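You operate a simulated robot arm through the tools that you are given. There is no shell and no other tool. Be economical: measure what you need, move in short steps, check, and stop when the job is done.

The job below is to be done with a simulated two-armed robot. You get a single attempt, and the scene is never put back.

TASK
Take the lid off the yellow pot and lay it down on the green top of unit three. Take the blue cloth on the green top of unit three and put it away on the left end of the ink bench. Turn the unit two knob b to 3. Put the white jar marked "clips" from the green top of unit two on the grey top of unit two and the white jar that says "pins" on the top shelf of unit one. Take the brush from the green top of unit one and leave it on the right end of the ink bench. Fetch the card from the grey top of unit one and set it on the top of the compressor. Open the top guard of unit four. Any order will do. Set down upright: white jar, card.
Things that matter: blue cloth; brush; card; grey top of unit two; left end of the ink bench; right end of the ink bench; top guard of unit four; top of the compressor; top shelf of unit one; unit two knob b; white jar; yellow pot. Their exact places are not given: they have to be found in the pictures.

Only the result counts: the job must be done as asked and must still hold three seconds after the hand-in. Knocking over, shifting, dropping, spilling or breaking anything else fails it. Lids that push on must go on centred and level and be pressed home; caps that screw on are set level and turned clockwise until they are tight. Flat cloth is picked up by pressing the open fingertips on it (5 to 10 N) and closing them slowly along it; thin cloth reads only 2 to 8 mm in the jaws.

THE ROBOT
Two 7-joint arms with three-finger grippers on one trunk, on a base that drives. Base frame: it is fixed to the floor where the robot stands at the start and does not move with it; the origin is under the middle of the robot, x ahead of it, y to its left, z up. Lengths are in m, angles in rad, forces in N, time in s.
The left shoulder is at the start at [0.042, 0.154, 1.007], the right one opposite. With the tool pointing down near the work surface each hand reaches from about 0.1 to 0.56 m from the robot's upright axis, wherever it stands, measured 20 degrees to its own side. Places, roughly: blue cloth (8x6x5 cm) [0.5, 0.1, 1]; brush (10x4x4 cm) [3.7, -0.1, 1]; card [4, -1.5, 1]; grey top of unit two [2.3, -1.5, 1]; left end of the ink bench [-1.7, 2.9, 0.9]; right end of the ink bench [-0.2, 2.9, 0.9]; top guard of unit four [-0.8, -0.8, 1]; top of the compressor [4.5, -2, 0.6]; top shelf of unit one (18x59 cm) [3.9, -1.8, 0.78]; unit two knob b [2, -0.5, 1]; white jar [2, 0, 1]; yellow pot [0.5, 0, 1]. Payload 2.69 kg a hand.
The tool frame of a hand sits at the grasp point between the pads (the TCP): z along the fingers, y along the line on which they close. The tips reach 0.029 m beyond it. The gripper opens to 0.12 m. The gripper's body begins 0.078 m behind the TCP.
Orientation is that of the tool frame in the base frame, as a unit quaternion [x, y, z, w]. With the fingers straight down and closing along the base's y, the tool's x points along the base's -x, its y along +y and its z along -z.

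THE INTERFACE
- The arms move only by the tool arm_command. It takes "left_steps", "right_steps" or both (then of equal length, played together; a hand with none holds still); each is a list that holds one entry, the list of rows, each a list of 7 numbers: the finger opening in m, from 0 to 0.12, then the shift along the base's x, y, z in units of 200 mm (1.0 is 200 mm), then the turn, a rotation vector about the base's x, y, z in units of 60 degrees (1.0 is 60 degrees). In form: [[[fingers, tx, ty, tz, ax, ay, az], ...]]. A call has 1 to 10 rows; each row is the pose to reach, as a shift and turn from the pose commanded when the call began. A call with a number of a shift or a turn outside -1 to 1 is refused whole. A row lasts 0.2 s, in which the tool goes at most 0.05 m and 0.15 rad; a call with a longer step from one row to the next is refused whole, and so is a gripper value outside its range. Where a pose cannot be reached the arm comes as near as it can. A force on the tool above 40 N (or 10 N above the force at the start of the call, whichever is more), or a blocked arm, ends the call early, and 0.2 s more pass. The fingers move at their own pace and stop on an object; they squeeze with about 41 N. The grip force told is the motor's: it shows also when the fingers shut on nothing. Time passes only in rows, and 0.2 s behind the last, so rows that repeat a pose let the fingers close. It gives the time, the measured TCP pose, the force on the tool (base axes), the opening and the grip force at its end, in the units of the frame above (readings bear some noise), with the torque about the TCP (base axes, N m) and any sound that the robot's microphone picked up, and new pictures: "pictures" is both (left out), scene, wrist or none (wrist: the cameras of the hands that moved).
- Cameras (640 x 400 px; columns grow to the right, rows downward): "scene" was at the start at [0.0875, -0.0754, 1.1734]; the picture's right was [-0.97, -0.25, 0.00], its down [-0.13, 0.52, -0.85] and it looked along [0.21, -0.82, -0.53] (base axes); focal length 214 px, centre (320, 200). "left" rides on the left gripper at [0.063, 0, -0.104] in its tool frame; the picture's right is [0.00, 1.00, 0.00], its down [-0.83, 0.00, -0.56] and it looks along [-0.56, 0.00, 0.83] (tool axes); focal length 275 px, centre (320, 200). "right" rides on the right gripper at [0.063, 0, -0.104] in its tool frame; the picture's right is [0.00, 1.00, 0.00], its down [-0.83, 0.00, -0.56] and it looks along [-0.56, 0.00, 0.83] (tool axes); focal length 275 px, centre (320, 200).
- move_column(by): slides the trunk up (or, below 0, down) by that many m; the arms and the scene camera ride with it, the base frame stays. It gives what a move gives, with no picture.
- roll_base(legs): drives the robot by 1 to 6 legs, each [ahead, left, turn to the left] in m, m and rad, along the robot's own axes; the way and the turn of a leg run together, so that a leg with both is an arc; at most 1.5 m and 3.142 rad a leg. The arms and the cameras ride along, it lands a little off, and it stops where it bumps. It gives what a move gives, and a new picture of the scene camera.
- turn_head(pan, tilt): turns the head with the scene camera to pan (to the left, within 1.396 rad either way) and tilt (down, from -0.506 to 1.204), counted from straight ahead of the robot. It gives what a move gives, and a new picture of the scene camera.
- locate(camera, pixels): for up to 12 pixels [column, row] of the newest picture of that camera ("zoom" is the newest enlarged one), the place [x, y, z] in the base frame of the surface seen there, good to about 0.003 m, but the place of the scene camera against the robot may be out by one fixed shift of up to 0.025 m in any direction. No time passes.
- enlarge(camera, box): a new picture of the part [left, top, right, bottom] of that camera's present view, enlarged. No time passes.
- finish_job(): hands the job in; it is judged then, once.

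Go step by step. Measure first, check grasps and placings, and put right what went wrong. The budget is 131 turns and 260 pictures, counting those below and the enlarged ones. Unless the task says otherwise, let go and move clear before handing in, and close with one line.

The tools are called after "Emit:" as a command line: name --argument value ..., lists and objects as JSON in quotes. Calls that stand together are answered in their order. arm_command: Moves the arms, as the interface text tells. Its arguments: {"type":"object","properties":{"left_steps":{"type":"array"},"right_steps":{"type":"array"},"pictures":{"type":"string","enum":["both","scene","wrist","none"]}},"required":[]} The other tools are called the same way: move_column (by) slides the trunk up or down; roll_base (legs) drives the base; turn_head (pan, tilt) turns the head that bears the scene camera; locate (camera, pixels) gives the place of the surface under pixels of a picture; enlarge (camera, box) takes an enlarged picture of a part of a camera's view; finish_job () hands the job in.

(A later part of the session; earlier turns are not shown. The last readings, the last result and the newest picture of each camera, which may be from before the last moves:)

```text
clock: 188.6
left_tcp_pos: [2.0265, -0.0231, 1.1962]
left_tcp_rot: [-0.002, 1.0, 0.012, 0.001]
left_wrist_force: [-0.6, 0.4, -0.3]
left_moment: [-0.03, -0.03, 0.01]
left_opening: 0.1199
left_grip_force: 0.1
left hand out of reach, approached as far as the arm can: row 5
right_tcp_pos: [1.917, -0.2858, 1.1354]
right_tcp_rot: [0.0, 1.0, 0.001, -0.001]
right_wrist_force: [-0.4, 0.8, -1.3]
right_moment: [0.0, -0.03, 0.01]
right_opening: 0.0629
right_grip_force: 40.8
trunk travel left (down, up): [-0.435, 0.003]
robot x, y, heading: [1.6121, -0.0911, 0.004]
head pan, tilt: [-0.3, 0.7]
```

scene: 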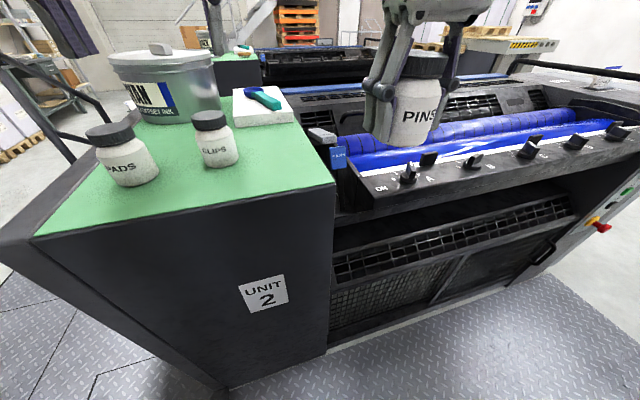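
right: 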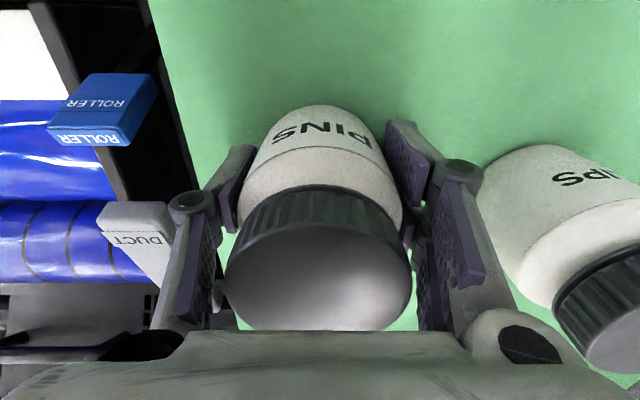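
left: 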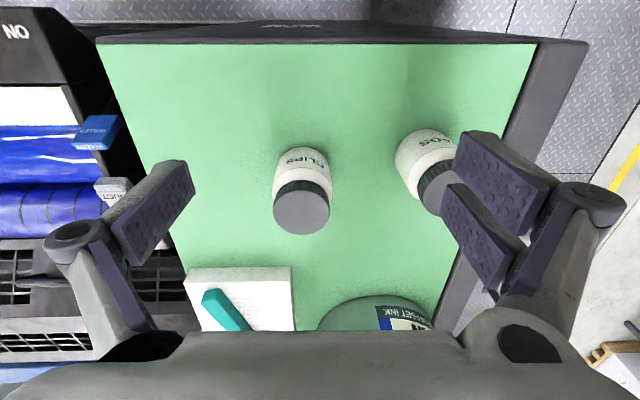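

Emit:
locate --camera "left" --pixels '[[301, 208], [274, 208], [329, 208], [301, 232], [301, 184], [297, 158], [437, 190]]'

```text
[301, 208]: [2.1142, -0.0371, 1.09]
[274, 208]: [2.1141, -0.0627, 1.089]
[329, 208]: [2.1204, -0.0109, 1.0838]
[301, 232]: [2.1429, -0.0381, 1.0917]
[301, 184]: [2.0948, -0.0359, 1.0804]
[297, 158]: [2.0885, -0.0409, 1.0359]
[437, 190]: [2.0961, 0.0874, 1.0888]
```

CLIPS is centred at (2.1165, -0.0375). I'll roll 5 cm closer to ease reach, then move over it.

Emit:
roll_base --legs '[[0.05, 0, -0.004]]'

```text
clock: 189.5
left_tcp_pos: [2.0784, -0.0253, 1.1958]
left_tcp_rot: [-0.002, 1.0, 0.014, 0.001]
left_wrist_force: [0.9, 0.3, 0.5]
left_moment: [-0.03, 0.04, -0.02]
left_opening: 0.1202
left_grip_force: 0.1
right_tcp_pos: [1.9664, -0.2879, 1.1359]
right_tcp_rot: [0.002, 1.0, 0.001, -0.001]
right_wrist_force: [-0.2, -0.9, -2.7]
right_moment: [0.0, 0.02, 0.0]
right_opening: 0.0629
right_grip_force: 41.0
trunk travel left (down, up): [-0.435, 0.003]
robot x, y, heading: [1.6634, -0.0885, 0.003]
head pan, tilt: [-0.3, 0.7]
```

scene: 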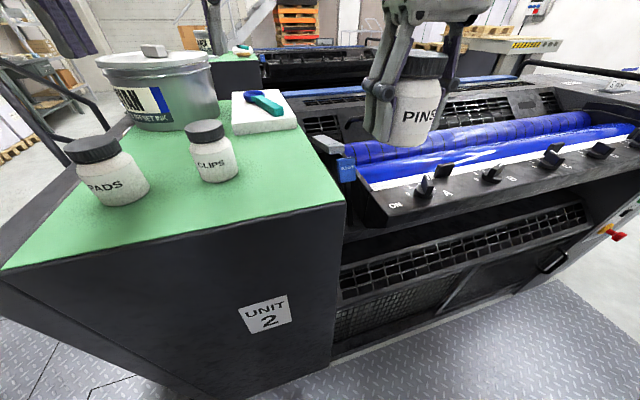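

Emit:
arm_command --left_steps '[[[0.085, 0.1, -0.061, -0.05, -0.023, 0, 0], [0.085, 0.19, -0.061, -0.2, -0.023, 0, 0], [0.085, 0.19, -0.061, -0.4, -0.023, 0, 0], [0.085, 0.19, -0.061, -0.6, -0.023, 0, 0], [0.085, 0.19, -0.061, -0.75, -0.023, 0, 0], [0.085, 0.19, -0.061, -0.795, -0.023, 0, 0], [0.0, 0.19, -0.061, -0.795, -0.023, 0, 0], [0.0, 0.19, -0.061, -0.795, -0.023, 0, 0]]]' --pictures "wrist"

```text
clock: 191.3
left_tcp_pos: [2.1136, -0.0365, 1.0348]
left_tcp_rot: [-0.003, 1.0, 0.001, 0.001]
left_wrist_force: [-0.1, -1.2, 0.4]
left_moment: [0.01, 0.01, -0.02]
left_opening: 0.0625
left_grip_force: 40.9
left hand out of reach, approached as far as the arm can: row 1, 2
right_tcp_pos: [1.9656, -0.2877, 1.1357]
right_tcp_rot: [0.002, 1.0, 0.002, -0.001]
right_wrist_force: [-0.8, 0.3, -0.9]
right_moment: [-0.03, 0.02, 0.01]
right_opening: 0.0629
right_grip_force: 40.6
trunk travel left (down, up): [-0.435, 0.003]
robot x, y, heading: [1.6604, -0.0896, -0.003]
head pan, tilt: [-0.3, 0.7]
```

left: 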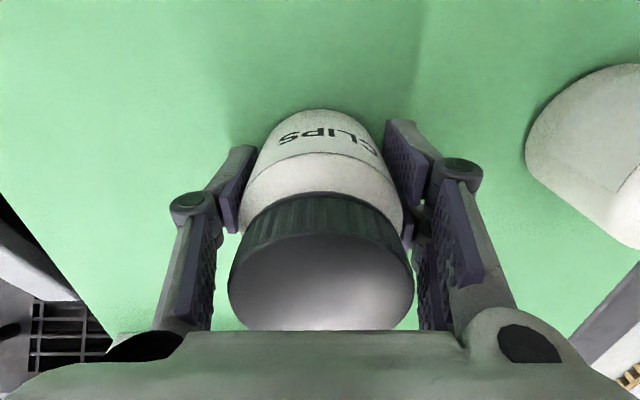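

CLIPS is gripped. I'll lift it, tuck in, back off, and strafe down to the grey top of unit two.

Emit:
arm_command --left_steps '[[[0.0, 0, 0, 0.1, 0, 0, 0], [0.0, -0.05, 0, 0.28, 0, 0, 0], [0.0, -0.2, 0, 0.42, 0, 0, 0], [0.0, -0.4, 0.05, 0.5, 0, 0, 0], [0.0, -0.55, 0.2, 0.5, 0, 0, 0], [0.0, -0.65, 0.38, 0.5, 0, 0, 0], [0.0, -0.7, 0.55, 0.5, 0, 0, 0]]]' --pictures "none"

Emit:
roll_base --legs '[[-0.06, 0, 0.003], [0, -1.15, 0]]'

Emit:
turn_head --pan 0.0 --tilt 0.55

```text
clock: 192.9
left_tcp_pos: [1.9756, 0.075, 1.1359]
left_tcp_rot: [-0.002, 1.0, 0.001, 0.002]
left_wrist_force: [0.6, 0.7, -1.4]
left_moment: [0.0, 0.03, -0.04]
left_opening: 0.0624
left_grip_force: 40.5
right_tcp_pos: [1.9658, -0.287, 1.1365]
right_tcp_rot: [0.002, 1.0, 0.0, -0.001]
right_wrist_force: [0.3, 0.5, -1.5]
right_moment: [-0.04, 0.02, -0.02]
right_opening: 0.0629
right_grip_force: 41.2
trunk travel left (down, up): [-0.435, 0.003]
robot x, y, heading: [1.6627, -0.089, 0.001]
head pan, tilt: [-0.3, 0.7]
```

```text
clock: 202.7
left_tcp_pos: [1.9178, -1.0914, 1.1355]
left_tcp_rot: [-0.004, 1.0, 0.001, 0.001]
left_wrist_force: [-0.7, 0.0, -1.6]
left_moment: [-0.01, -0.01, 0.01]
left_opening: 0.0624
left_grip_force: 41.3
right_tcp_pos: [1.909, -1.4525, 1.1361]
right_tcp_rot: [0.001, 1.0, 0.001, 0.0]
right_wrist_force: [-0.6, 0.7, -1.5]
right_moment: [-0.04, 0.01, 0.02]
right_opening: 0.0629
right_grip_force: 40.9
trunk travel left (down, up): [-0.435, 0.003]
robot x, y, heading: [1.6037, -1.2546, 0.001]
head pan, tilt: [-0.3, 0.7]
```

scene: 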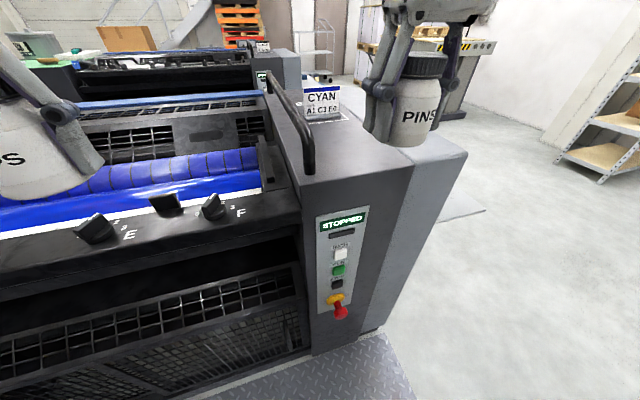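

```text
clock: 203.5
left_tcp_pos: [1.9189, -1.091, 1.1372]
left_tcp_rot: [-0.004, 1.0, 0.001, 0.001]
left_wrist_force: [-0.4, -0.2, -2.4]
left_moment: [0.0, 0.01, -0.03]
left_opening: 0.0625
left_grip_force: 41.5
right_tcp_pos: [1.9096, -1.4532, 1.1364]
right_tcp_rot: [0.001, 1.0, 0.001, -0.001]
right_wrist_force: [0.4, -0.5, -2.1]
right_moment: [-0.01, 0.04, 0.0]
right_opening: 0.0628
right_grip_force: 40.8
trunk travel left (down, up): [-0.435, 0.003]
robot x, y, heading: [1.6045, -1.2518, 0.001]
head pan, tilt: [0.0, 0.55]
```

scene: 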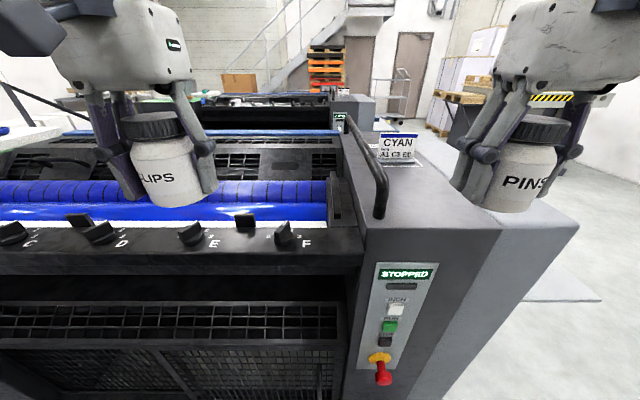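

The grey top is at (450,200), with a handle rail on its left and a card behind. I'll measure it.

Emit:
locate --camera "scene" --pixels '[[372, 250], [440, 225], [500, 240], [560, 230], [430, 185], [402, 165], [388, 215], [335, 130], [470, 240], [420, 210], [410, 255], [555, 225]]'

```text
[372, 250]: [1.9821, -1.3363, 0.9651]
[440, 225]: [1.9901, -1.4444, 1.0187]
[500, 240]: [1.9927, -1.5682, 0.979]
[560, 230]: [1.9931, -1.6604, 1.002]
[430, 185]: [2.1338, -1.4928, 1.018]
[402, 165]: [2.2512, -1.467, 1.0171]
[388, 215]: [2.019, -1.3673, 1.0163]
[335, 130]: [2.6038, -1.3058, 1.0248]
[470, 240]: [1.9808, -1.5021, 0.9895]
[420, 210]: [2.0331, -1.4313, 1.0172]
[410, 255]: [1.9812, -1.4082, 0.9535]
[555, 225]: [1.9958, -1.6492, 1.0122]
```

The grey top is at z about 1.005 and begins at x 1.98. I'll strafe 0.37 m right so the left hand can place at (2.08, -1.50).

Emit:
roll_base --legs '[[0, -0.39, 0]]'

Emit:
arm_command --left_steps '[[[0.0, 0.2, 0, 0, 0, 0, 0], [0.0, 0.4, 0, 0, 0, 0, 0], [0.0, 0.6, 0, 0, 0, 0, 0], [0.0, 0.75, 0, -0.1, 0, 0, 0]]]' --pictures "both"

```text
clock: 207.0
left_tcp_pos: [1.9183, -1.4825, 1.1359]
left_tcp_rot: [-0.001, 1.0, 0.001, 0.002]
left_wrist_force: [-0.2, 0.4, -3.2]
left_moment: [0.02, 0.01, 0.02]
left_opening: 0.0627
left_grip_force: 41.1
right_tcp_pos: [1.9085, -1.8434, 1.1364]
right_tcp_rot: [0.004, 1.0, 0.001, 0.0]
right_wrist_force: [-0.1, 0.5, -1.5]
right_moment: [0.03, 0.05, -0.02]
right_opening: 0.0628
right_grip_force: 40.6
trunk travel left (down, up): [-0.435, 0.003]
robot x, y, heading: [1.603, -1.6456, -0.0]
head pan, tilt: [0.0, 0.55]
```

scene: 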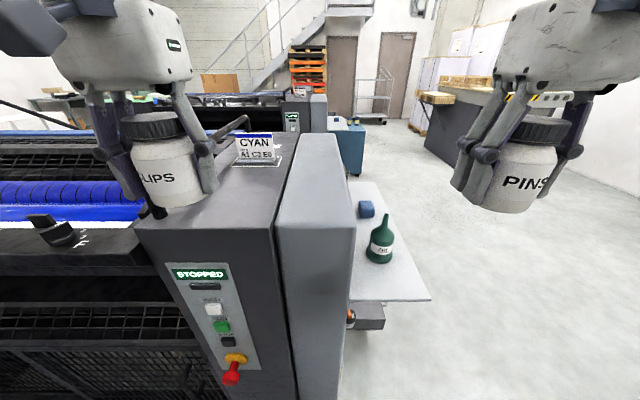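

```text
clock: 208.0
left_tcp_pos: [2.0718, -1.4815, 1.1132]
left_tcp_rot: [-0.002, 1.0, 0.001, 0.0]
left_wrist_force: [0.2, -0.3, -0.1]
left_moment: [-0.02, 0.03, 0.03]
left_opening: 0.0627
left_grip_force: 40.6
right_tcp_pos: [1.9098, -1.8428, 1.1367]
right_tcp_rot: [0.003, 1.0, 0.0, -0.002]
right_wrist_force: [0.3, -0.4, -1.6]
right_moment: [0.02, -0.01, -0.02]
right_opening: 0.063
right_grip_force: 41.2
trunk travel left (down, up): [-0.435, 0.003]
robot x, y, heading: [1.6042, -1.643, -0.003]
head pan, tilt: [0.0, 0.55]
```

scene: 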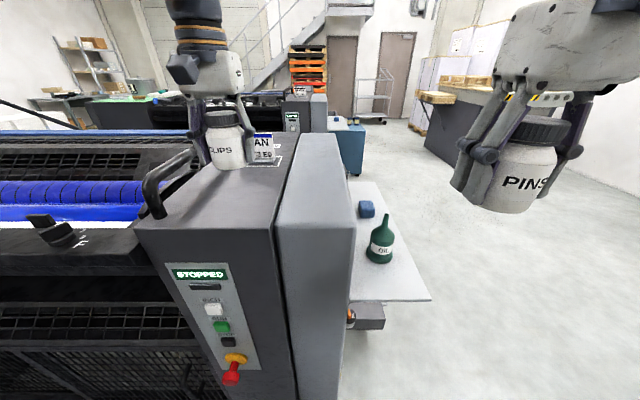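
left: 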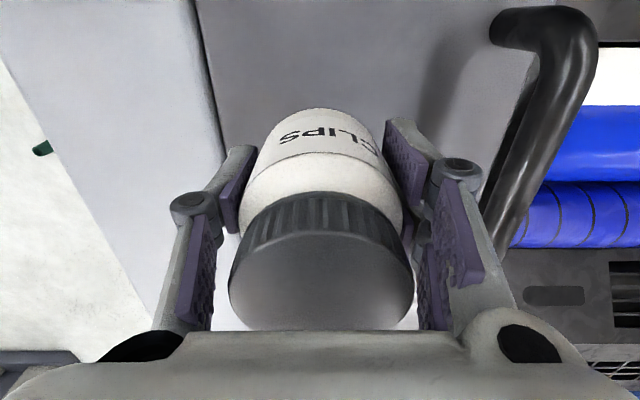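

I'll measure the seam, rail and top surface here before lowering.

Emit:
locate --camera "left" --pixels '[[215, 90], [205, 60], [190, 90], [300, 70], [540, 60], [520, 130], [400, 90], [160, 200]]'

Emit:
locate --camera "scene" --pixels '[[262, 133], [262, 163], [180, 165], [280, 185], [330, 180], [165, 215]]'

```text
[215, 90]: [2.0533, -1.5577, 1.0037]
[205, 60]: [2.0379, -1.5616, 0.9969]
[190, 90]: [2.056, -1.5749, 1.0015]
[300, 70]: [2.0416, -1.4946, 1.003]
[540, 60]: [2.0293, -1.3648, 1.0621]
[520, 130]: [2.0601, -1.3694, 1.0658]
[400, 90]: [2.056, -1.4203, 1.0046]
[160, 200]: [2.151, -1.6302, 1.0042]
```

```text
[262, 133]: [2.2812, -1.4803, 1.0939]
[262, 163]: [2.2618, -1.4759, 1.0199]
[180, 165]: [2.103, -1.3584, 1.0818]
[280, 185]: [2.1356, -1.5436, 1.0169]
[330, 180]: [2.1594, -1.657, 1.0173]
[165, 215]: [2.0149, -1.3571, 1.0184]
```

Surface z 1.0035, clear on all sides. I'll lower CLIPS to contact (TCP about 1.040) and check.

Emit:
arm_command --left_steps '[[[0.0, 0.05, 0, -0.15, 0, 0, 0], [0.0, 0.05, 0, -0.3, 0, 0, 0], [0.0, 0.05, 0, -0.355, 0, 0, 0], [0.0, 0.05, 0, -0.365, 0, 0, 0]]]' --pictures "none"

```text
clock: 209.0
left_tcp_pos: [2.079, -1.4815, 1.0414]
left_tcp_rot: [-0.002, 1.0, 0.001, 0.001]
left_wrist_force: [-0.1, 0.1, -0.6]
left_moment: [-0.03, 0.03, 0.0]
left_opening: 0.0624
left_grip_force: 40.5
right_tcp_pos: [1.9097, -1.8432, 1.137]
right_tcp_rot: [0.004, 1.0, 0.002, -0.001]
right_wrist_force: [0.4, 0.0, -1.8]
right_moment: [-0.06, -0.01, -0.04]
right_opening: 0.0629
right_grip_force: 41.2
trunk travel left (down, up): [-0.435, 0.003]
robot x, y, heading: [1.6075, -1.6422, -0.005]
head pan, tilt: [0.0, 0.55]
```

Emit:
arm_command --left_steps '[[[0.0, 0, 0, -0.01, 0, 0, 0], [0.0, 0, 0, -0.015, 0, 0, 0]]]' --pictures "none"

```text
clock: 209.6
left_tcp_pos: [2.0787, -1.4811, 1.0399]
left_tcp_rot: [-0.002, 1.0, 0.0, 0.001]
left_wrist_force: [0.5, 0.7, 3.2]
left_moment: [0.14, -0.13, 0.01]
left_opening: 0.0627
left_grip_force: 41.1
right_tcp_pos: [1.9082, -1.8424, 1.1375]
right_tcp_rot: [0.004, 1.0, 0.002, 0.0]
right_wrist_force: [0.1, -0.5, -2.0]
right_moment: [-0.01, -0.02, -0.01]
right_opening: 0.063
right_grip_force: 41.2
trunk travel left (down, up): [-0.435, 0.003]
robot x, y, heading: [1.6085, -1.6428, -0.002]
head pan, tilt: [0.0, 0.55]
```

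CLIPS has touched down (3 N). I'll release, lift, and retract.

Emit:
arm_command --left_steps '[[[0.075, 0, 0, 0, 0, 0, 0], [0.09, 0, 0, 0, 0, 0, 0], [0.09, 0, 0, 0.2, 0, 0, 0], [0.09, 0, 0, 0.42, 0, 0, 0], [0.09, -0.1, 0, 0.6, 0, 0, 0], [0.09, -0.3, 0, 0.65, 0, 0, 0], [0.09, -0.5, 0, 0.65, 0, 0, 0], [0.09, -0.7, 0.05, 0.65, 0, 0, 0], [0.09, -0.8, 0.1, 0.65, 0, 0, 0]]]' --pictures "scene"

```text
clock: 211.6
left_tcp_pos: [1.9196, -1.4608, 1.1701]
left_tcp_rot: [-0.002, 1.0, 0.0, 0.001]
left_wrist_force: [-0.1, 0.0, -0.1]
left_moment: [-0.05, -0.02, 0.01]
left_opening: 0.0897
left_grip_force: 0.0
right_tcp_pos: [1.908, -1.8426, 1.1362]
right_tcp_rot: [0.004, 1.0, 0.001, -0.001]
right_wrist_force: [-0.4, 0.4, -1.2]
right_moment: [0.01, 0.0, -0.01]
right_opening: 0.0628
right_grip_force: 40.9
trunk travel left (down, up): [-0.435, 0.003]
robot x, y, heading: [1.6065, -1.6436, -0.005]
head pan, tilt: [0.0, 0.55]
```

scene: 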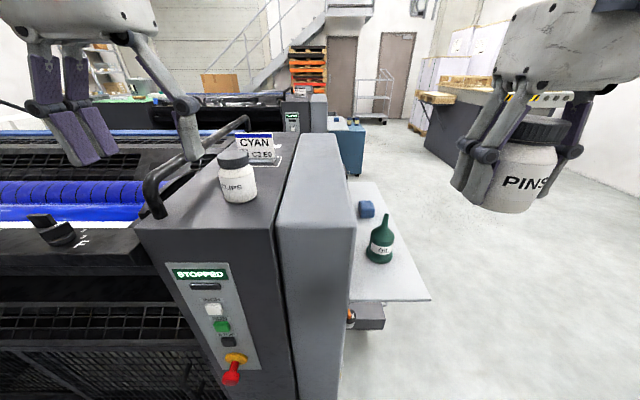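

CLIPS stands upright on the grey top. Each unit has a side shelf, so I'll carry PINS around the right-hand end toward unit one and look.

Emit:
roll_base --legs '[[0, -0.85, 0.005], [1.2, 0, 0]]'

Emit:
turn_head --pan 0.35 --tilt 0.4

```text
clock: 224.3
left_tcp_pos: [3.121, -2.2979, 1.1701]
left_tcp_rot: [-0.013, 1.0, 0.001, 0.001]
left_wrist_force: [0.1, 0.3, -0.2]
left_moment: [-0.03, -0.02, 0.0]
left_opening: 0.0902
left_grip_force: 0.0
right_tcp_pos: [3.1176, -2.6799, 1.1367]
right_tcp_rot: [-0.006, 1.0, 0.001, -0.001]
right_wrist_force: [-0.9, -0.2, -2.0]
right_moment: [0.02, -0.02, 0.0]
right_opening: 0.0628
right_grip_force: 41.1
trunk travel left (down, up): [-0.435, 0.003]
robot x, y, heading: [2.8084, -2.484, 0.015]
head pan, tilt: [0.0, 0.55]
```

scene: 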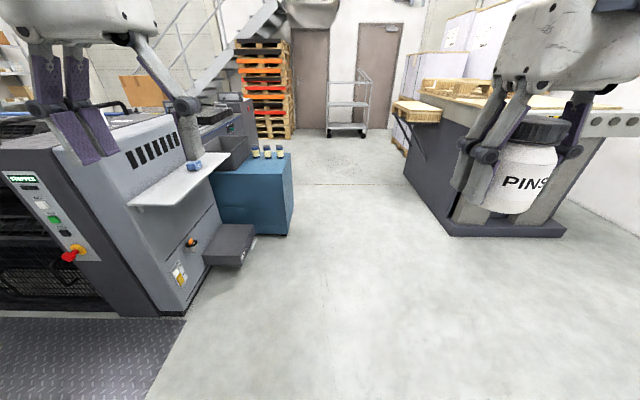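

```text
clock: 225.2
left_tcp_pos: [3.121, -2.2982, 1.1694]
left_tcp_rot: [-0.012, 1.0, 0.0, 0.001]
left_wrist_force: [0.3, 0.2, -0.5]
left_moment: [0.0, 0.02, -0.01]
left_opening: 0.09
left_grip_force: 0.0
right_tcp_pos: [3.1178, -2.679, 1.1373]
right_tcp_rot: [-0.007, 1.0, 0.001, -0.001]
right_wrist_force: [0.8, 0.9, -2.2]
right_moment: [0.02, -0.02, -0.04]
right_opening: 0.0626
right_grip_force: 41.0
trunk travel left (down, up): [-0.435, 0.003]
robot x, y, heading: [2.8125, -2.4876, 0.017]
head pan, tilt: [0.351, 0.4]
```

scene: 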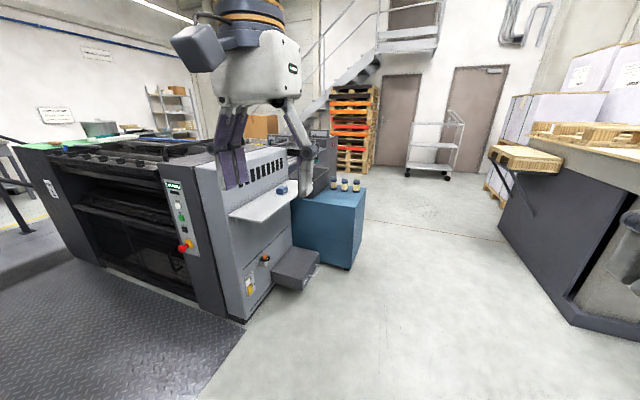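

Unit one's side shelf is at (262,207), and the blue compressor with bottles and a black bin on it is at (330,205). I'll measure.

Emit:
locate --camera "scene" --pixels '[[238, 212], [270, 217], [315, 190], [281, 190], [300, 200], [345, 205], [362, 195], [340, 195], [335, 185], [358, 186], [320, 180], [300, 280]]'

Emit:
enlarge --camera "scene" --box '[210, 120, 390, 280]'

```text
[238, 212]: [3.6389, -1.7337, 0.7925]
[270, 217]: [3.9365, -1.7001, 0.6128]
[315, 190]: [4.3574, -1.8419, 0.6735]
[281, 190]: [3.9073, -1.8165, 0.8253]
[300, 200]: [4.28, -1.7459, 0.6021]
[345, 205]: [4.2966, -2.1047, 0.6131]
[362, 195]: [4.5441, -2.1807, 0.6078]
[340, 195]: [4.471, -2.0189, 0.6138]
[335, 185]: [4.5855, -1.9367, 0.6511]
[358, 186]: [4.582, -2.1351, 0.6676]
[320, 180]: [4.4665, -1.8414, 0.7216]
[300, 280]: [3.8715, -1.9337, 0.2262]
```

```text
2.50 times, centred on (300, 200) of scene
```

zoom: 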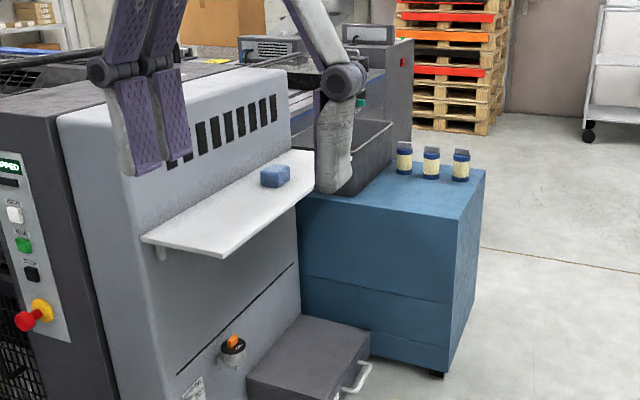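

The shelf top is at z about 0.781, y -1.67 to -1.85. I'll turn to face it (+y) and drive to about (3.60, -2.25).

Emit:
roll_base --legs '[[0, 0, 1.554], [0, -0.79, 0], [0.2, 0, 0]]'

Emit:
move_column --by -0.2

Emit:
turn_head --pan -0.2 --tilt 0.7

```text
clock: 236.7
left_tcp_pos: [3.3999, -1.9605, 1.1705]
left_tcp_rot: [0.72, -0.694, -0.001, 0.0]
left_wrist_force: [0.2, -0.5, -0.3]
left_moment: [-0.04, -0.04, -0.01]
left_opening: 0.0897
left_grip_force: 0.0
right_tcp_pos: [3.7815, -1.9569, 1.1358]
right_tcp_rot: [0.716, -0.698, -0.001, 0.002]
right_wrist_force: [0.4, 1.6, -1.3]
right_moment: [-0.02, 0.0, -0.04]
right_opening: 0.0627
right_grip_force: 41.0
trunk travel left (down, up): [-0.435, 0.003]
robot x, y, heading: [3.5966, -2.2669, 1.603]
head pan, tilt: [0.351, 0.4]
```

scene: 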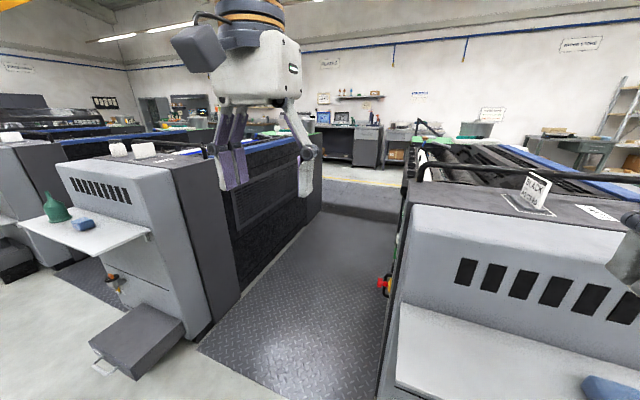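

```text
clock: 238.8
left_tcp_pos: [3.3986, -1.9273, 0.9273]
left_tcp_rot: [0.718, -0.692, 0.057, 0.055]
left_wrist_force: [0.0, -0.8, 1.1]
left_moment: [0.01, 0.03, 0.0]
left_opening: 0.0901
left_grip_force: 0.0
right_tcp_pos: [3.7816, -1.9539, 0.931]
right_tcp_rot: [0.716, -0.698, 0.006, 0.009]
right_wrist_force: [0.8, 0.3, -1.8]
right_moment: [0.01, -0.01, -0.01]
right_opening: 0.0626
right_grip_force: 41.1
trunk travel left (down, up): [-0.235, 0.203]
robot x, y, heading: [3.5945, -2.2648, 1.602]
head pan, tilt: [0.351, 0.4]
```

```text
clock: 239.8
left_tcp_pos: [3.3983, -1.9262, 0.9275]
left_tcp_rot: [0.718, -0.691, 0.057, 0.055]
left_wrist_force: [0.7, 0.3, 0.0]
left_moment: [-0.01, 0.0, -0.03]
left_opening: 0.0901
left_grip_force: 0.1
right_tcp_pos: [3.7809, -1.9528, 0.9327]
right_tcp_rot: [0.716, -0.698, 0.006, 0.009]
right_wrist_force: [-0.5, -0.8, -1.9]
right_moment: [-0.05, -0.05, -0.04]
right_opening: 0.0629
right_grip_force: 41.1
trunk travel left (down, up): [-0.235, 0.203]
robot x, y, heading: [3.5918, -2.2664, 1.602]
head pan, tilt: [-0.201, 0.7]
```

scene: 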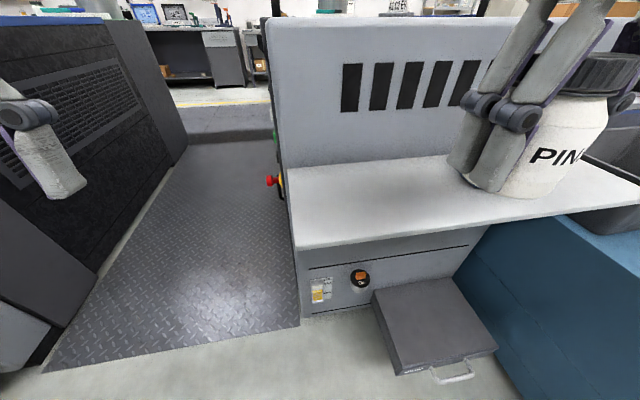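

The shelf is in view with the PINS jar at its front edge. I'll move the jar over the shelf.

Emit:
arm_command --right_steps '[[[0.0, -0.03, 0.22, 0, 0.02, 0, 0], [0.0, -0.06, 0.44, 0, 0.02, 0, 0], [0.0, -0.08, 0.66, 0, 0.02, 0, 0], [0.0, -0.1, 0.88, 0, 0.02, 0, 0]]]' --pictures "both"

```text
clock: 240.8
left_tcp_pos: [3.3982, -1.9257, 0.9292]
left_tcp_rot: [0.717, -0.692, 0.057, 0.056]
left_wrist_force: [-0.1, -0.5, -0.6]
left_moment: [0.02, -0.03, -0.03]
left_opening: 0.0899
left_grip_force: 0.1
right_tcp_pos: [3.7599, -1.7743, 0.931]
right_tcp_rot: [0.717, -0.697, -0.001, 0.002]
right_wrist_force: [0.6, -0.2, -0.7]
right_moment: [-0.05, 0.01, 0.0]
right_opening: 0.0628
right_grip_force: 40.8
trunk travel left (down, up): [-0.235, 0.203]
robot x, y, heading: [3.592, -2.2629, 1.6]
head pan, tilt: [-0.201, 0.7]
```

scene: 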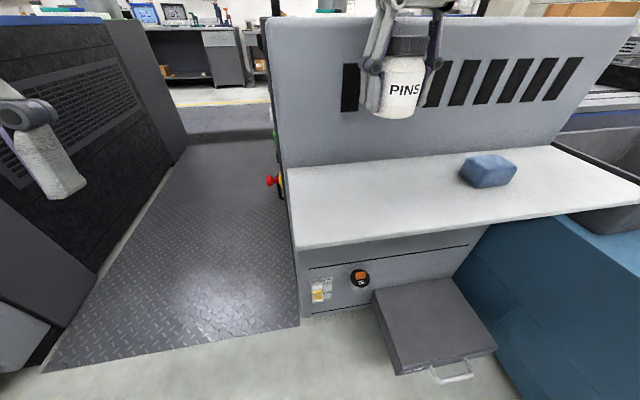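
right: 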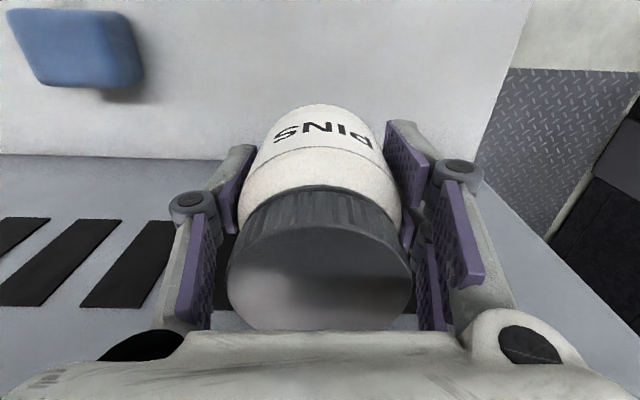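

Emit:
locate --camera "right" --pixels '[[350, 80], [210, 120], [460, 110], [200, 153], [400, 30], [130, 70], [480, 150]]'

```text
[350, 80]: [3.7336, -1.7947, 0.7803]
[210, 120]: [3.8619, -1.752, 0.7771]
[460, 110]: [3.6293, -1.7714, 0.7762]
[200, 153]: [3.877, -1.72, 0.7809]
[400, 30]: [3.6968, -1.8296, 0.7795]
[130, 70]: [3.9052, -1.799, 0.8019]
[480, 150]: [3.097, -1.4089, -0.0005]
```

Shelf z 0.779, wall at y -1.72. I'll shift back 2 cm and lower to just above contact.

Emit:
arm_command --right_steps '[[[0.0, 0.0, -0.1, -0.1, 0, 0, 0], [0.0, 0.0, -0.12, -0.3, 0, 0, 0], [0.0, 0, -0.12, -0.5, 0, 0, 0], [0.0, 0, -0.12, -0.56, 0, 0, 0]]]' --pictures "none"

Emit:
arm_command --right_steps '[[[0.0, 0, 0, -0.008, 0, 0, 0], [0.0, 0, 0, -0.016, 0, 0, 0]]]' --pictures "none"

```text
clock: 241.8
left_tcp_pos: [3.3991, -1.9275, 0.9283]
left_tcp_rot: [0.718, -0.692, 0.056, 0.055]
left_wrist_force: [-0.5, 0.3, -0.2]
left_moment: [-0.05, 0.01, -0.01]
left_opening: 0.09
left_grip_force: 0.0
right_tcp_pos: [3.7606, -1.7996, 0.8199]
right_tcp_rot: [0.716, -0.698, -0.001, 0.001]
right_wrist_force: [0.2, -0.2, -1.0]
right_moment: [-0.01, 0.01, 0.03]
right_opening: 0.0628
right_grip_force: 40.7
trunk travel left (down, up): [-0.235, 0.203]
robot x, y, heading: [3.5932, -2.2641, 1.608]
head pan, tilt: [-0.201, 0.7]
```

```text
clock: 242.4
left_tcp_pos: [3.3984, -1.9269, 0.9273]
left_tcp_rot: [0.717, -0.692, 0.057, 0.056]
left_wrist_force: [-0.6, 0.3, -0.2]
left_moment: [0.02, 0.01, 0.01]
left_opening: 0.0899
left_grip_force: 0.1
right_tcp_pos: [3.7612, -1.8006, 0.8173]
right_tcp_rot: [0.716, -0.698, 0.0, 0.001]
right_wrist_force: [0.0, -0.1, -1.6]
right_moment: [-0.03, -0.02, 0.0]
right_opening: 0.0627
right_grip_force: 41.3
trunk travel left (down, up): [-0.235, 0.203]
robot x, y, heading: [3.5906, -2.2694, 1.602]
head pan, tilt: [-0.201, 0.7]
```

Emit:
arm_command --right_steps '[[[0.0, 0, 0, -0.008, 0, 0, 0], [0.0, 0, 0, -0.012, 0, 0, 0]]]' --pictures "none"

```text
clock: 243.0
left_tcp_pos: [3.3977, -1.9282, 0.9287]
left_tcp_rot: [0.718, -0.692, 0.055, 0.056]
left_wrist_force: [0.4, 0.3, 0.6]
left_moment: [0.0, 0.0, 0.03]
left_opening: 0.0901
left_grip_force: 0.0
right_tcp_pos: [3.76, -1.8017, 0.8154]
right_tcp_rot: [0.716, -0.698, -0.003, -0.001]
right_wrist_force: [4.0, 5.9, 24.4]
right_moment: [0.18, -0.43, 0.0]
right_opening: 0.0631
right_grip_force: 41.9
trunk travel left (down, up): [-0.235, 0.203]
robot x, y, heading: [3.5934, -2.2655, 1.601]
head pan, tilt: [-0.201, 0.7]
```

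PINS is in firm contact (24 N). I'll ease up 1 mm, release, lift, and retract.

Emit:
arm_command --right_steps '[[[0.0, 0, 0, 0.007, 0, 0, 0], [0.075, 0, 0, 0.007, 0, 0, 0], [0.09, 0, 0, 0.007, 0, 0, 0], [0.09, 0, 0, 0.2, 0, 0, 0], [0.09, 0, 0, 0.42, 0, 0, 0], [0.09, 0, -0.1, 0.6, 0, 0, 0], [0.09, 0, -0.3, 0.7, 0, 0, 0], [0.09, 0, -0.5, 0.7, 0, 0, 0], [0.09, 0, -0.7, 0.7, 0, 0, 0], [0.09, 0.02, -0.8, 0.7, 0, 0, 0]]]' --pictures "scene"

```text
clock: 245.2
left_tcp_pos: [3.3988, -1.9259, 0.9295]
left_tcp_rot: [0.718, -0.692, 0.057, 0.057]
left_wrist_force: [-0.5, 0.5, 0.2]
left_moment: [-0.02, 0.0, 0.03]
left_opening: 0.0896
left_grip_force: 0.1
right_tcp_pos: [3.7592, -1.9602, 0.9459]
right_tcp_rot: [0.717, -0.697, 0.0, 0.001]
right_wrist_force: [0.2, 1.0, -0.5]
right_moment: [0.0, -0.01, -0.02]
right_opening: 0.09
right_grip_force: 0.1
right hand out of reach, approached as far as the arm can: row 8, 9, 10
trunk travel left (down, up): [-0.235, 0.203]
robot x, y, heading: [3.5943, -2.2652, 1.601]
head pan, tilt: [-0.201, 0.7]
```

scene: 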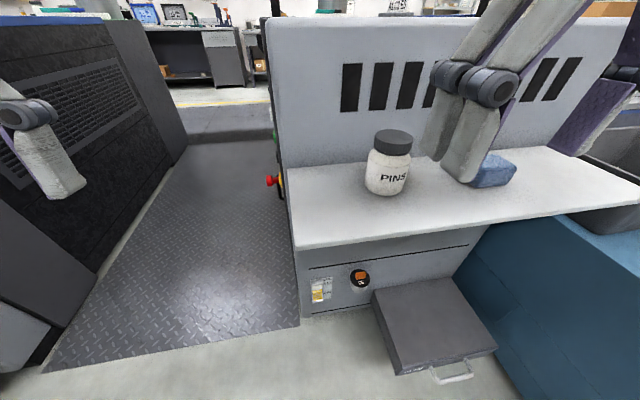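

PINS stands upright on the shelf. Next is the card: I'll raise the column, back out, turn to +x, and slip into the aisle before unit one.

Emit:
move_column --by 0.2

Emit:
roll_base --legs '[[-0.35, 0, 0], [0, 0, -1.601], [-0.4, 0, 0], [0, 0.9, 0]]'

Emit:
turn_head --pan 0.0 --tilt 0.5

```text
clock: 247.4
left_tcp_pos: [3.399, -1.926, 1.1274]
left_tcp_rot: [0.717, -0.692, 0.057, 0.056]
left_wrist_force: [-0.4, -0.5, 0.7]
left_moment: [0.02, 0.02, 0.02]
left_opening: 0.0904
left_grip_force: 0.0
right_tcp_pos: [3.7595, -1.9599, 1.1424]
right_tcp_rot: [0.716, -0.698, 0.0, 0.001]
right_wrist_force: [-0.2, -0.4, 0.6]
right_moment: [0.0, 0.0, -0.03]
right_opening: 0.0897
right_grip_force: 0.0
trunk travel left (down, up): [-0.435, 0.003]
robot x, y, heading: [3.5923, -2.2632, 1.603]
head pan, tilt: [-0.201, 0.7]
```

```text
clock: 262.5
left_tcp_pos: [3.556, -1.5412, 1.1279]
left_tcp_rot: [0.003, 0.997, 0.001, -0.079]
left_wrist_force: [-0.1, -0.6, 0.5]
left_moment: [-0.04, 0.02, 0.0]
left_opening: 0.0898
left_grip_force: 0.0
right_tcp_pos: [3.5051, -1.8988, 1.1439]
right_tcp_rot: [0.009, 1.0, 0.001, 0.0]
right_wrist_force: [0.7, 0.9, 0.2]
right_moment: [-0.01, 0.0, 0.03]
right_opening: 0.0897
right_grip_force: 0.1
trunk travel left (down, up): [-0.435, 0.003]
robot x, y, heading: [3.2065, -1.721, -0.013]
head pan, tilt: [-0.201, 0.7]
```

scene: 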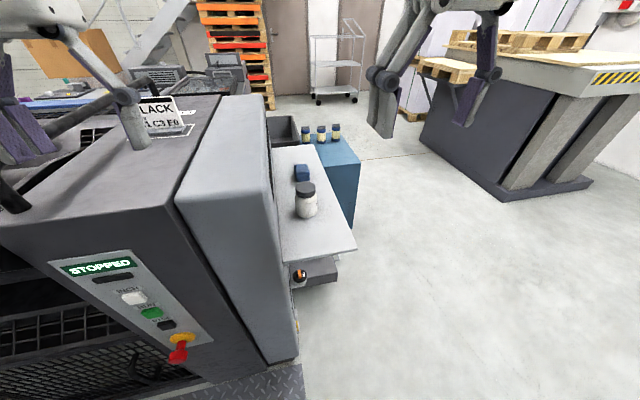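

```text
clock: 263.2
left_tcp_pos: [3.5559, -1.5402, 1.1292]
left_tcp_rot: [0.004, 0.997, 0.002, -0.079]
left_wrist_force: [-0.2, -0.3, 1.3]
left_moment: [0.04, 0.03, -0.01]
left_opening: 0.09
left_grip_force: 0.0
right_tcp_pos: [3.5062, -1.8996, 1.1427]
right_tcp_rot: [0.009, 1.0, 0.001, 0.0]
right_wrist_force: [0.5, -0.4, -0.7]
right_moment: [-0.03, 0.0, -0.02]
right_opening: 0.0899
right_grip_force: 0.2
trunk travel left (down, up): [-0.435, 0.003]
robot x, y, heading: [3.2059, -1.7151, -0.012]
head pan, tilt: [0.0, 0.499]
```

scene: 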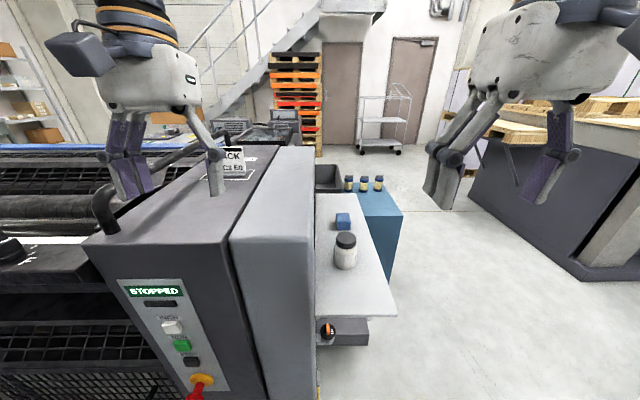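

The BLACK card is at (236,162), partly behind the left gripper. I'll zoom and measure.

Emit:
enlarge --camera "scene" --box '[180, 120, 300, 220]'

Emit:
locate --camera "scene" --pixels '[[236, 155], [240, 150], [232, 172], [240, 177], [250, 172], [238, 183], [160, 240], [205, 250], [230, 200]]'

```text
4.00 times, centred on (240, 170) of scene
```

zoom: 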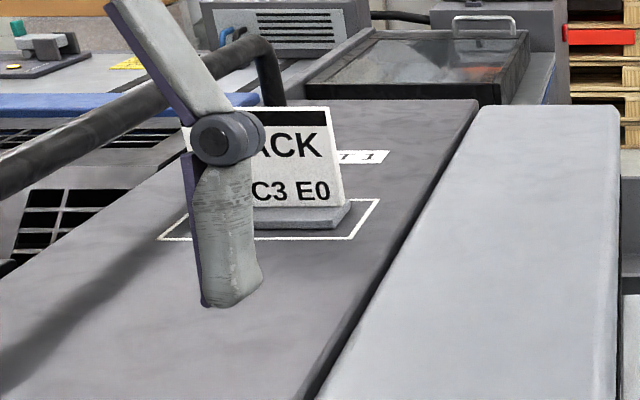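

```text
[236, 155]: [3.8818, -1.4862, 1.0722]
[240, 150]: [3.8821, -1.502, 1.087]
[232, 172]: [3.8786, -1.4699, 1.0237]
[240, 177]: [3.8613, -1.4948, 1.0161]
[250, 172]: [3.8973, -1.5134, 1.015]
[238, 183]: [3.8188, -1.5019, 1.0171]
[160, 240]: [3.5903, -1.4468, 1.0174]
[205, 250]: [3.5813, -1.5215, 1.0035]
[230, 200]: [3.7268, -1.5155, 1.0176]
```

The card is a vertical plate on a foot at x about 3.882, y -1.43 to -1.52. I'll straighten and raise the left hand, then move closer and in line.

Emit:
arm_command --left_steps '[[[0.09, -0.05, 0, 0.1, 0, -0.075, 0], [0.09, -0.1, 0, 0.2, 0, -0.151, 0], [0.09, -0.1, 0, 0.25, 0, -0.151, 0]]]' --pictures "none"

Emit:
roll_base --legs '[[0, 0.12, 0.012], [0.115, 0, 0]]'

```text
clock: 264.1
left_tcp_pos: [3.5359, -1.5406, 1.1787]
left_tcp_rot: [0.004, 1.0, 0.002, -0.001]
left_wrist_force: [0.1, -0.2, 0.2]
left_moment: [0.03, 0.0, 0.01]
left_opening: 0.0898
left_grip_force: 0.1
right_tcp_pos: [3.5061, -1.9002, 1.1431]
right_tcp_rot: [0.008, 1.0, 0.002, 0.001]
right_wrist_force: [-0.5, -0.2, -0.2]
right_moment: [0.01, 0.01, 0.01]
right_opening: 0.0897
right_grip_force: 0.1
trunk travel left (down, up): [-0.435, 0.003]
robot x, y, heading: [3.2101, -1.7168, -0.01]
head pan, tilt: [0.0, 0.499]
```

```text
clock: 266.4
left_tcp_pos: [3.6486, -1.4165, 1.179]
left_tcp_rot: [-0.002, 1.0, 0.001, 0.0]
left_wrist_force: [0.8, 0.1, -0.6]
left_moment: [-0.02, 0.05, 0.04]
left_opening: 0.09
left_grip_force: 0.1
right_tcp_pos: [3.6221, -1.7759, 1.1434]
right_tcp_rot: [0.004, 1.0, 0.0, 0.0]
right_wrist_force: [0.6, 0.4, 0.0]
right_moment: [-0.01, 0.05, -0.02]
right_opening: 0.0898
right_grip_force: 0.0
trunk travel left (down, up): [-0.435, 0.003]
robot x, y, heading: [3.3197, -1.6005, -0.002]
head pan, tilt: [0.0, 0.499]
```

scene: 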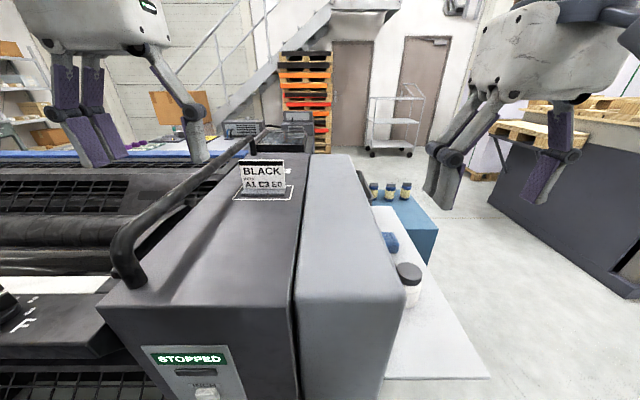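

The card is clearly visible at (262,178). I'll pitch the left hand 35° forward and bring it near for measuring, planning to grip the card across its width.

Emit:
arm_command --left_steps '[[[0.12, 0.1, -0.05, 0, 0, -0.13, 0], [0.12, 0.2, -0.1, 0, 0, -0.26, 0], [0.12, 0.3, -0.2, 0, 0, -0.39, 0], [0.12, 0.4, -0.29, 0, 0, -0.5, 0], [0.12, 0.5, -0.29, 0, 0, -0.583, 0]]]' --pictures "both"

```text
clock: 267.6
left_tcp_pos: [3.7486, -1.474, 1.1782]
left_tcp_rot: [-0.002, 0.954, 0.0, 0.301]
left_wrist_force: [-0.2, 0.9, 0.1]
left_moment: [-0.03, 0.0, 0.02]
left_opening: 0.1202
left_grip_force: 0.1
right_tcp_pos: [3.6232, -1.7757, 1.1428]
right_tcp_rot: [0.004, 1.0, 0.001, 0.0]
right_wrist_force: [0.1, 0.2, 0.1]
right_moment: [0.01, 0.0, 0.0]
right_opening: 0.0898
right_grip_force: 0.0
trunk travel left (down, up): [-0.435, 0.003]
robot x, y, heading: [3.3237, -1.5975, -0.005]
head pan, tilt: [0.0, 0.499]
```

scene: 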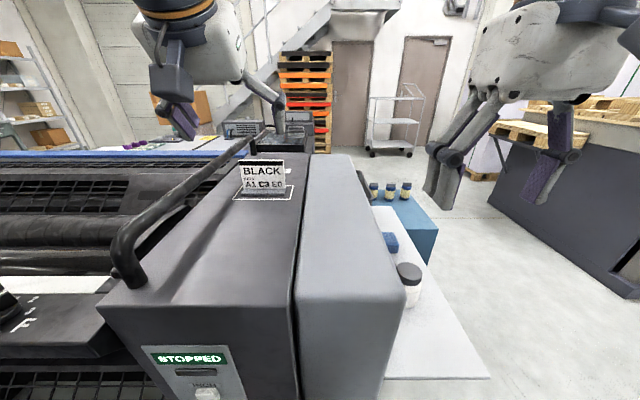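
left: 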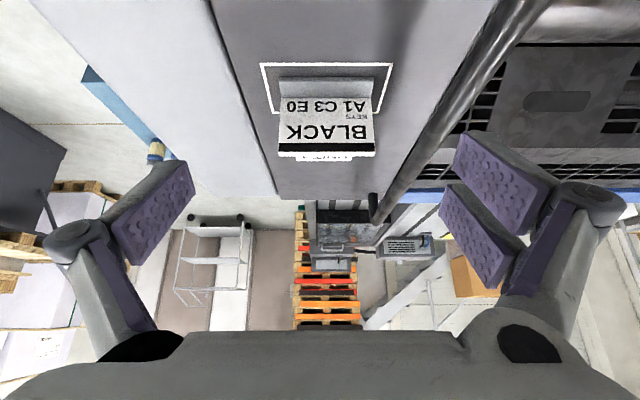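

Emit:
enlarge --camera "left" --box '[240, 40, 420, 180]'

Emit:
locate --camera "left" --pixels '[[280, 150], [373, 150], [326, 152], [281, 105], [373, 103], [280, 85], [370, 85], [326, 80], [326, 115], [440, 130], [500, 40], [326, 68]]'

```text
2.86 times, centred on (330, 110) of left
```

zoom: 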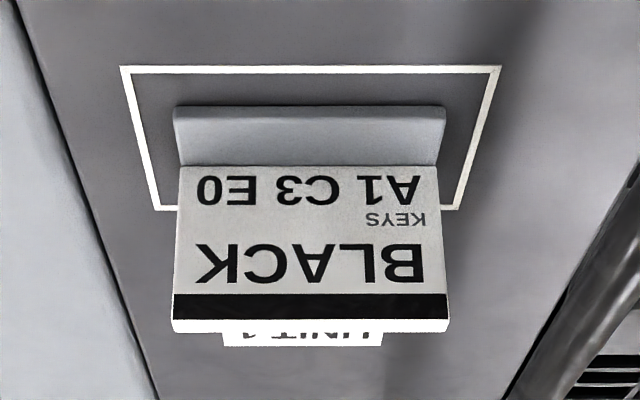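

```text
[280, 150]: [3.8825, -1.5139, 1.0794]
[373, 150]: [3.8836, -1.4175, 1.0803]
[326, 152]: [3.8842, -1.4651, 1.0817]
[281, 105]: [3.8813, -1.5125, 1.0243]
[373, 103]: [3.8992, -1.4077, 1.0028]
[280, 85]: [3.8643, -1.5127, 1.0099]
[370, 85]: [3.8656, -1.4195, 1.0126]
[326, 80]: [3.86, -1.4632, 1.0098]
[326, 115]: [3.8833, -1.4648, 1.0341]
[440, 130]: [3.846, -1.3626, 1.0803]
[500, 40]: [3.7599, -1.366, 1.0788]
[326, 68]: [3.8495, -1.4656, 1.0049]
```

The card plate is 96 mm wide (y -1.5135 to -1.4175, top z 1.081), with the rail at y -1.365. Gripping the upper half across its width keeps the knuckles above the rail. I'll approach along the tool axis.

Emit:
arm_command --left_steps '[[[0.117, 0.15, 0.042, -0.05, 0, 0, 0], [0.117, 0.3, 0.042, -0.1, 0, 0, 0], [0.117, 0.42, 0.042, -0.17, 0, 0, 0]]]' --pictures "wrist"

```text
clock: 268.4
left_tcp_pos: [3.8334, -1.4659, 1.1438]
left_tcp_rot: [-0.003, 0.954, 0.001, 0.3]
left_wrist_force: [0.1, 0.0, -0.7]
left_moment: [-0.01, 0.03, 0.02]
left_opening: 0.117
left_grip_force: 0.1
right_tcp_pos: [3.6242, -1.7748, 1.1433]
right_tcp_rot: [0.003, 1.0, 0.001, -0.001]
right_wrist_force: [0.0, 0.2, -0.9]
right_moment: [-0.03, 0.02, 0.01]
right_opening: 0.09
right_grip_force: 0.1
trunk travel left (down, up): [-0.435, 0.003]
robot x, y, heading: [3.3241, -1.5982, -0.005]
head pan, tilt: [0.0, 0.499]
```

left: 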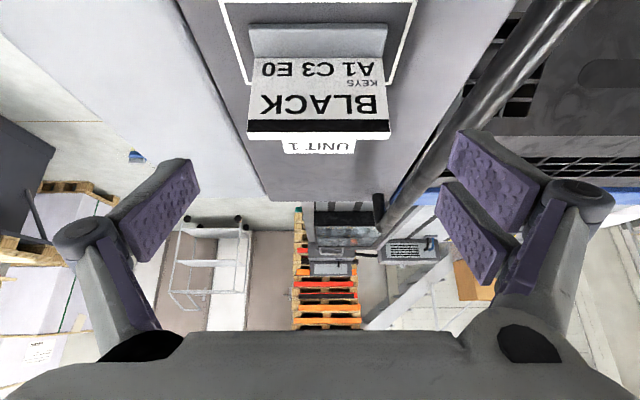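

Centred (248–390). I'll continue to the grasp pose and close.

Emit:
arm_command --left_steps '[[[0.115, 0.1, 0, -0.15, 0, 0, 0], [0.115, 0.2, 0, -0.3, 0, 0, 0], [0.115, 0.255, 0, -0.365, 0, 0, 0], [0.0, 0.255, 0, -0.365, 0, 0, 0], [0.0, 0.255, 0, -0.365, 0, 0, 0]]]' --pictures "both"

```text
clock: 269.6
left_tcp_pos: [3.8821, -1.4659, 1.0712]
left_tcp_rot: [-0.003, 0.954, 0.002, 0.301]
left_wrist_force: [0.0, -0.2, 2.1]
left_moment: [-0.06, -0.05, 0.04]
left_opening: 0.099
left_grip_force: 40.9
right_tcp_pos: [3.6236, -1.7764, 1.1444]
right_tcp_rot: [0.004, 1.0, 0.001, 0.0]
right_wrist_force: [-0.3, 0.0, 0.0]
right_moment: [-0.01, -0.03, 0.0]
right_opening: 0.0897
right_grip_force: 0.0
trunk travel left (down, up): [-0.435, 0.003]
robot x, y, heading: [3.3195, -1.6006, -0.0]
head pan, tilt: [0.0, 0.499]
```

scene: 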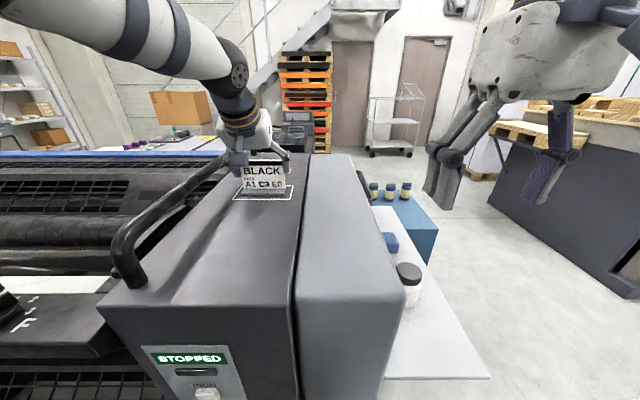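
left: 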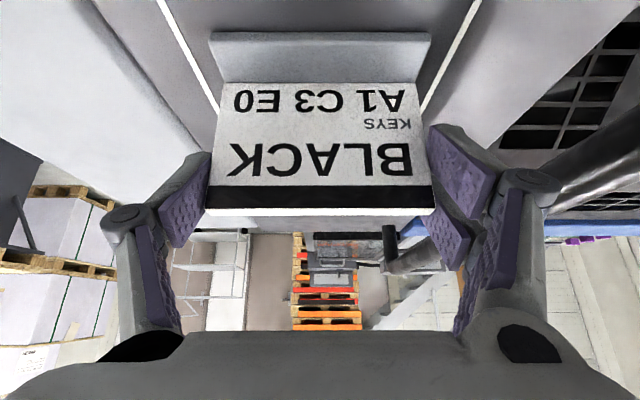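

The card is gripped (99 mm). I'll lift it and look.

Emit:
arm_command --left_steps '[[[0.0, 0, 0, 0.08, 0, 0, 0], [0.0, 0, 0, 0.2, 0, 0, 0], [0.0, 0, 0, 0.4, 0, 0, 0], [0.0, -0.15, 0, 0.5, 0, 0, 0], [0.0, -0.35, 0, 0.5, 0, 0, 0], [0.0, -0.55, 0, 0.5, 0, 0, 0], [0.0, -0.75, 0, 0.5, 0, 0, 0], [0.0, -0.9, 0.0, 0.5, 0, 0, 0]]]' --pictures "both"

```text
clock: 271.4
left_tcp_pos: [3.7058, -1.4635, 1.1733]
left_tcp_rot: [-0.002, 0.954, 0.001, 0.301]
left_wrist_force: [-0.3, -0.1, -1.1]
left_moment: [0.01, -0.02, 0.02]
left_opening: 0.0988
left_grip_force: 41.3
right_tcp_pos: [3.623, -1.7739, 1.1428]
right_tcp_rot: [0.003, 1.0, 0.001, 0.0]
right_wrist_force: [0.1, -0.2, -0.1]
right_moment: [0.0, 0.0, -0.02]
right_opening: 0.0901
right_grip_force: 0.1
trunk travel left (down, up): [-0.435, 0.003]
robot x, y, heading: [3.3233, -1.5981, -0.002]
head pan, tilt: [0.0, 0.499]
```

scene: 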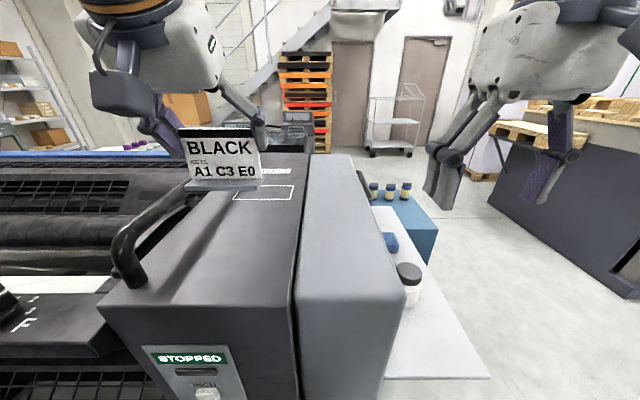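
left: 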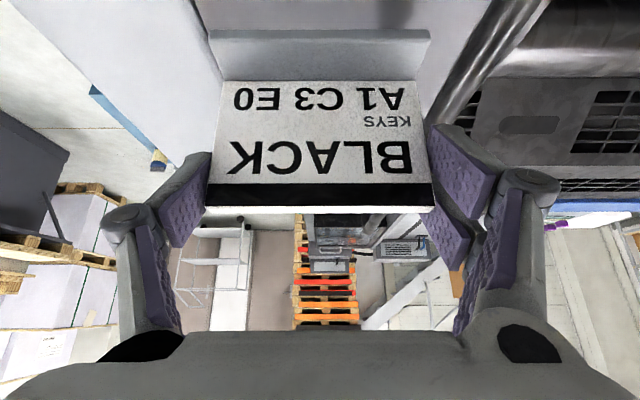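

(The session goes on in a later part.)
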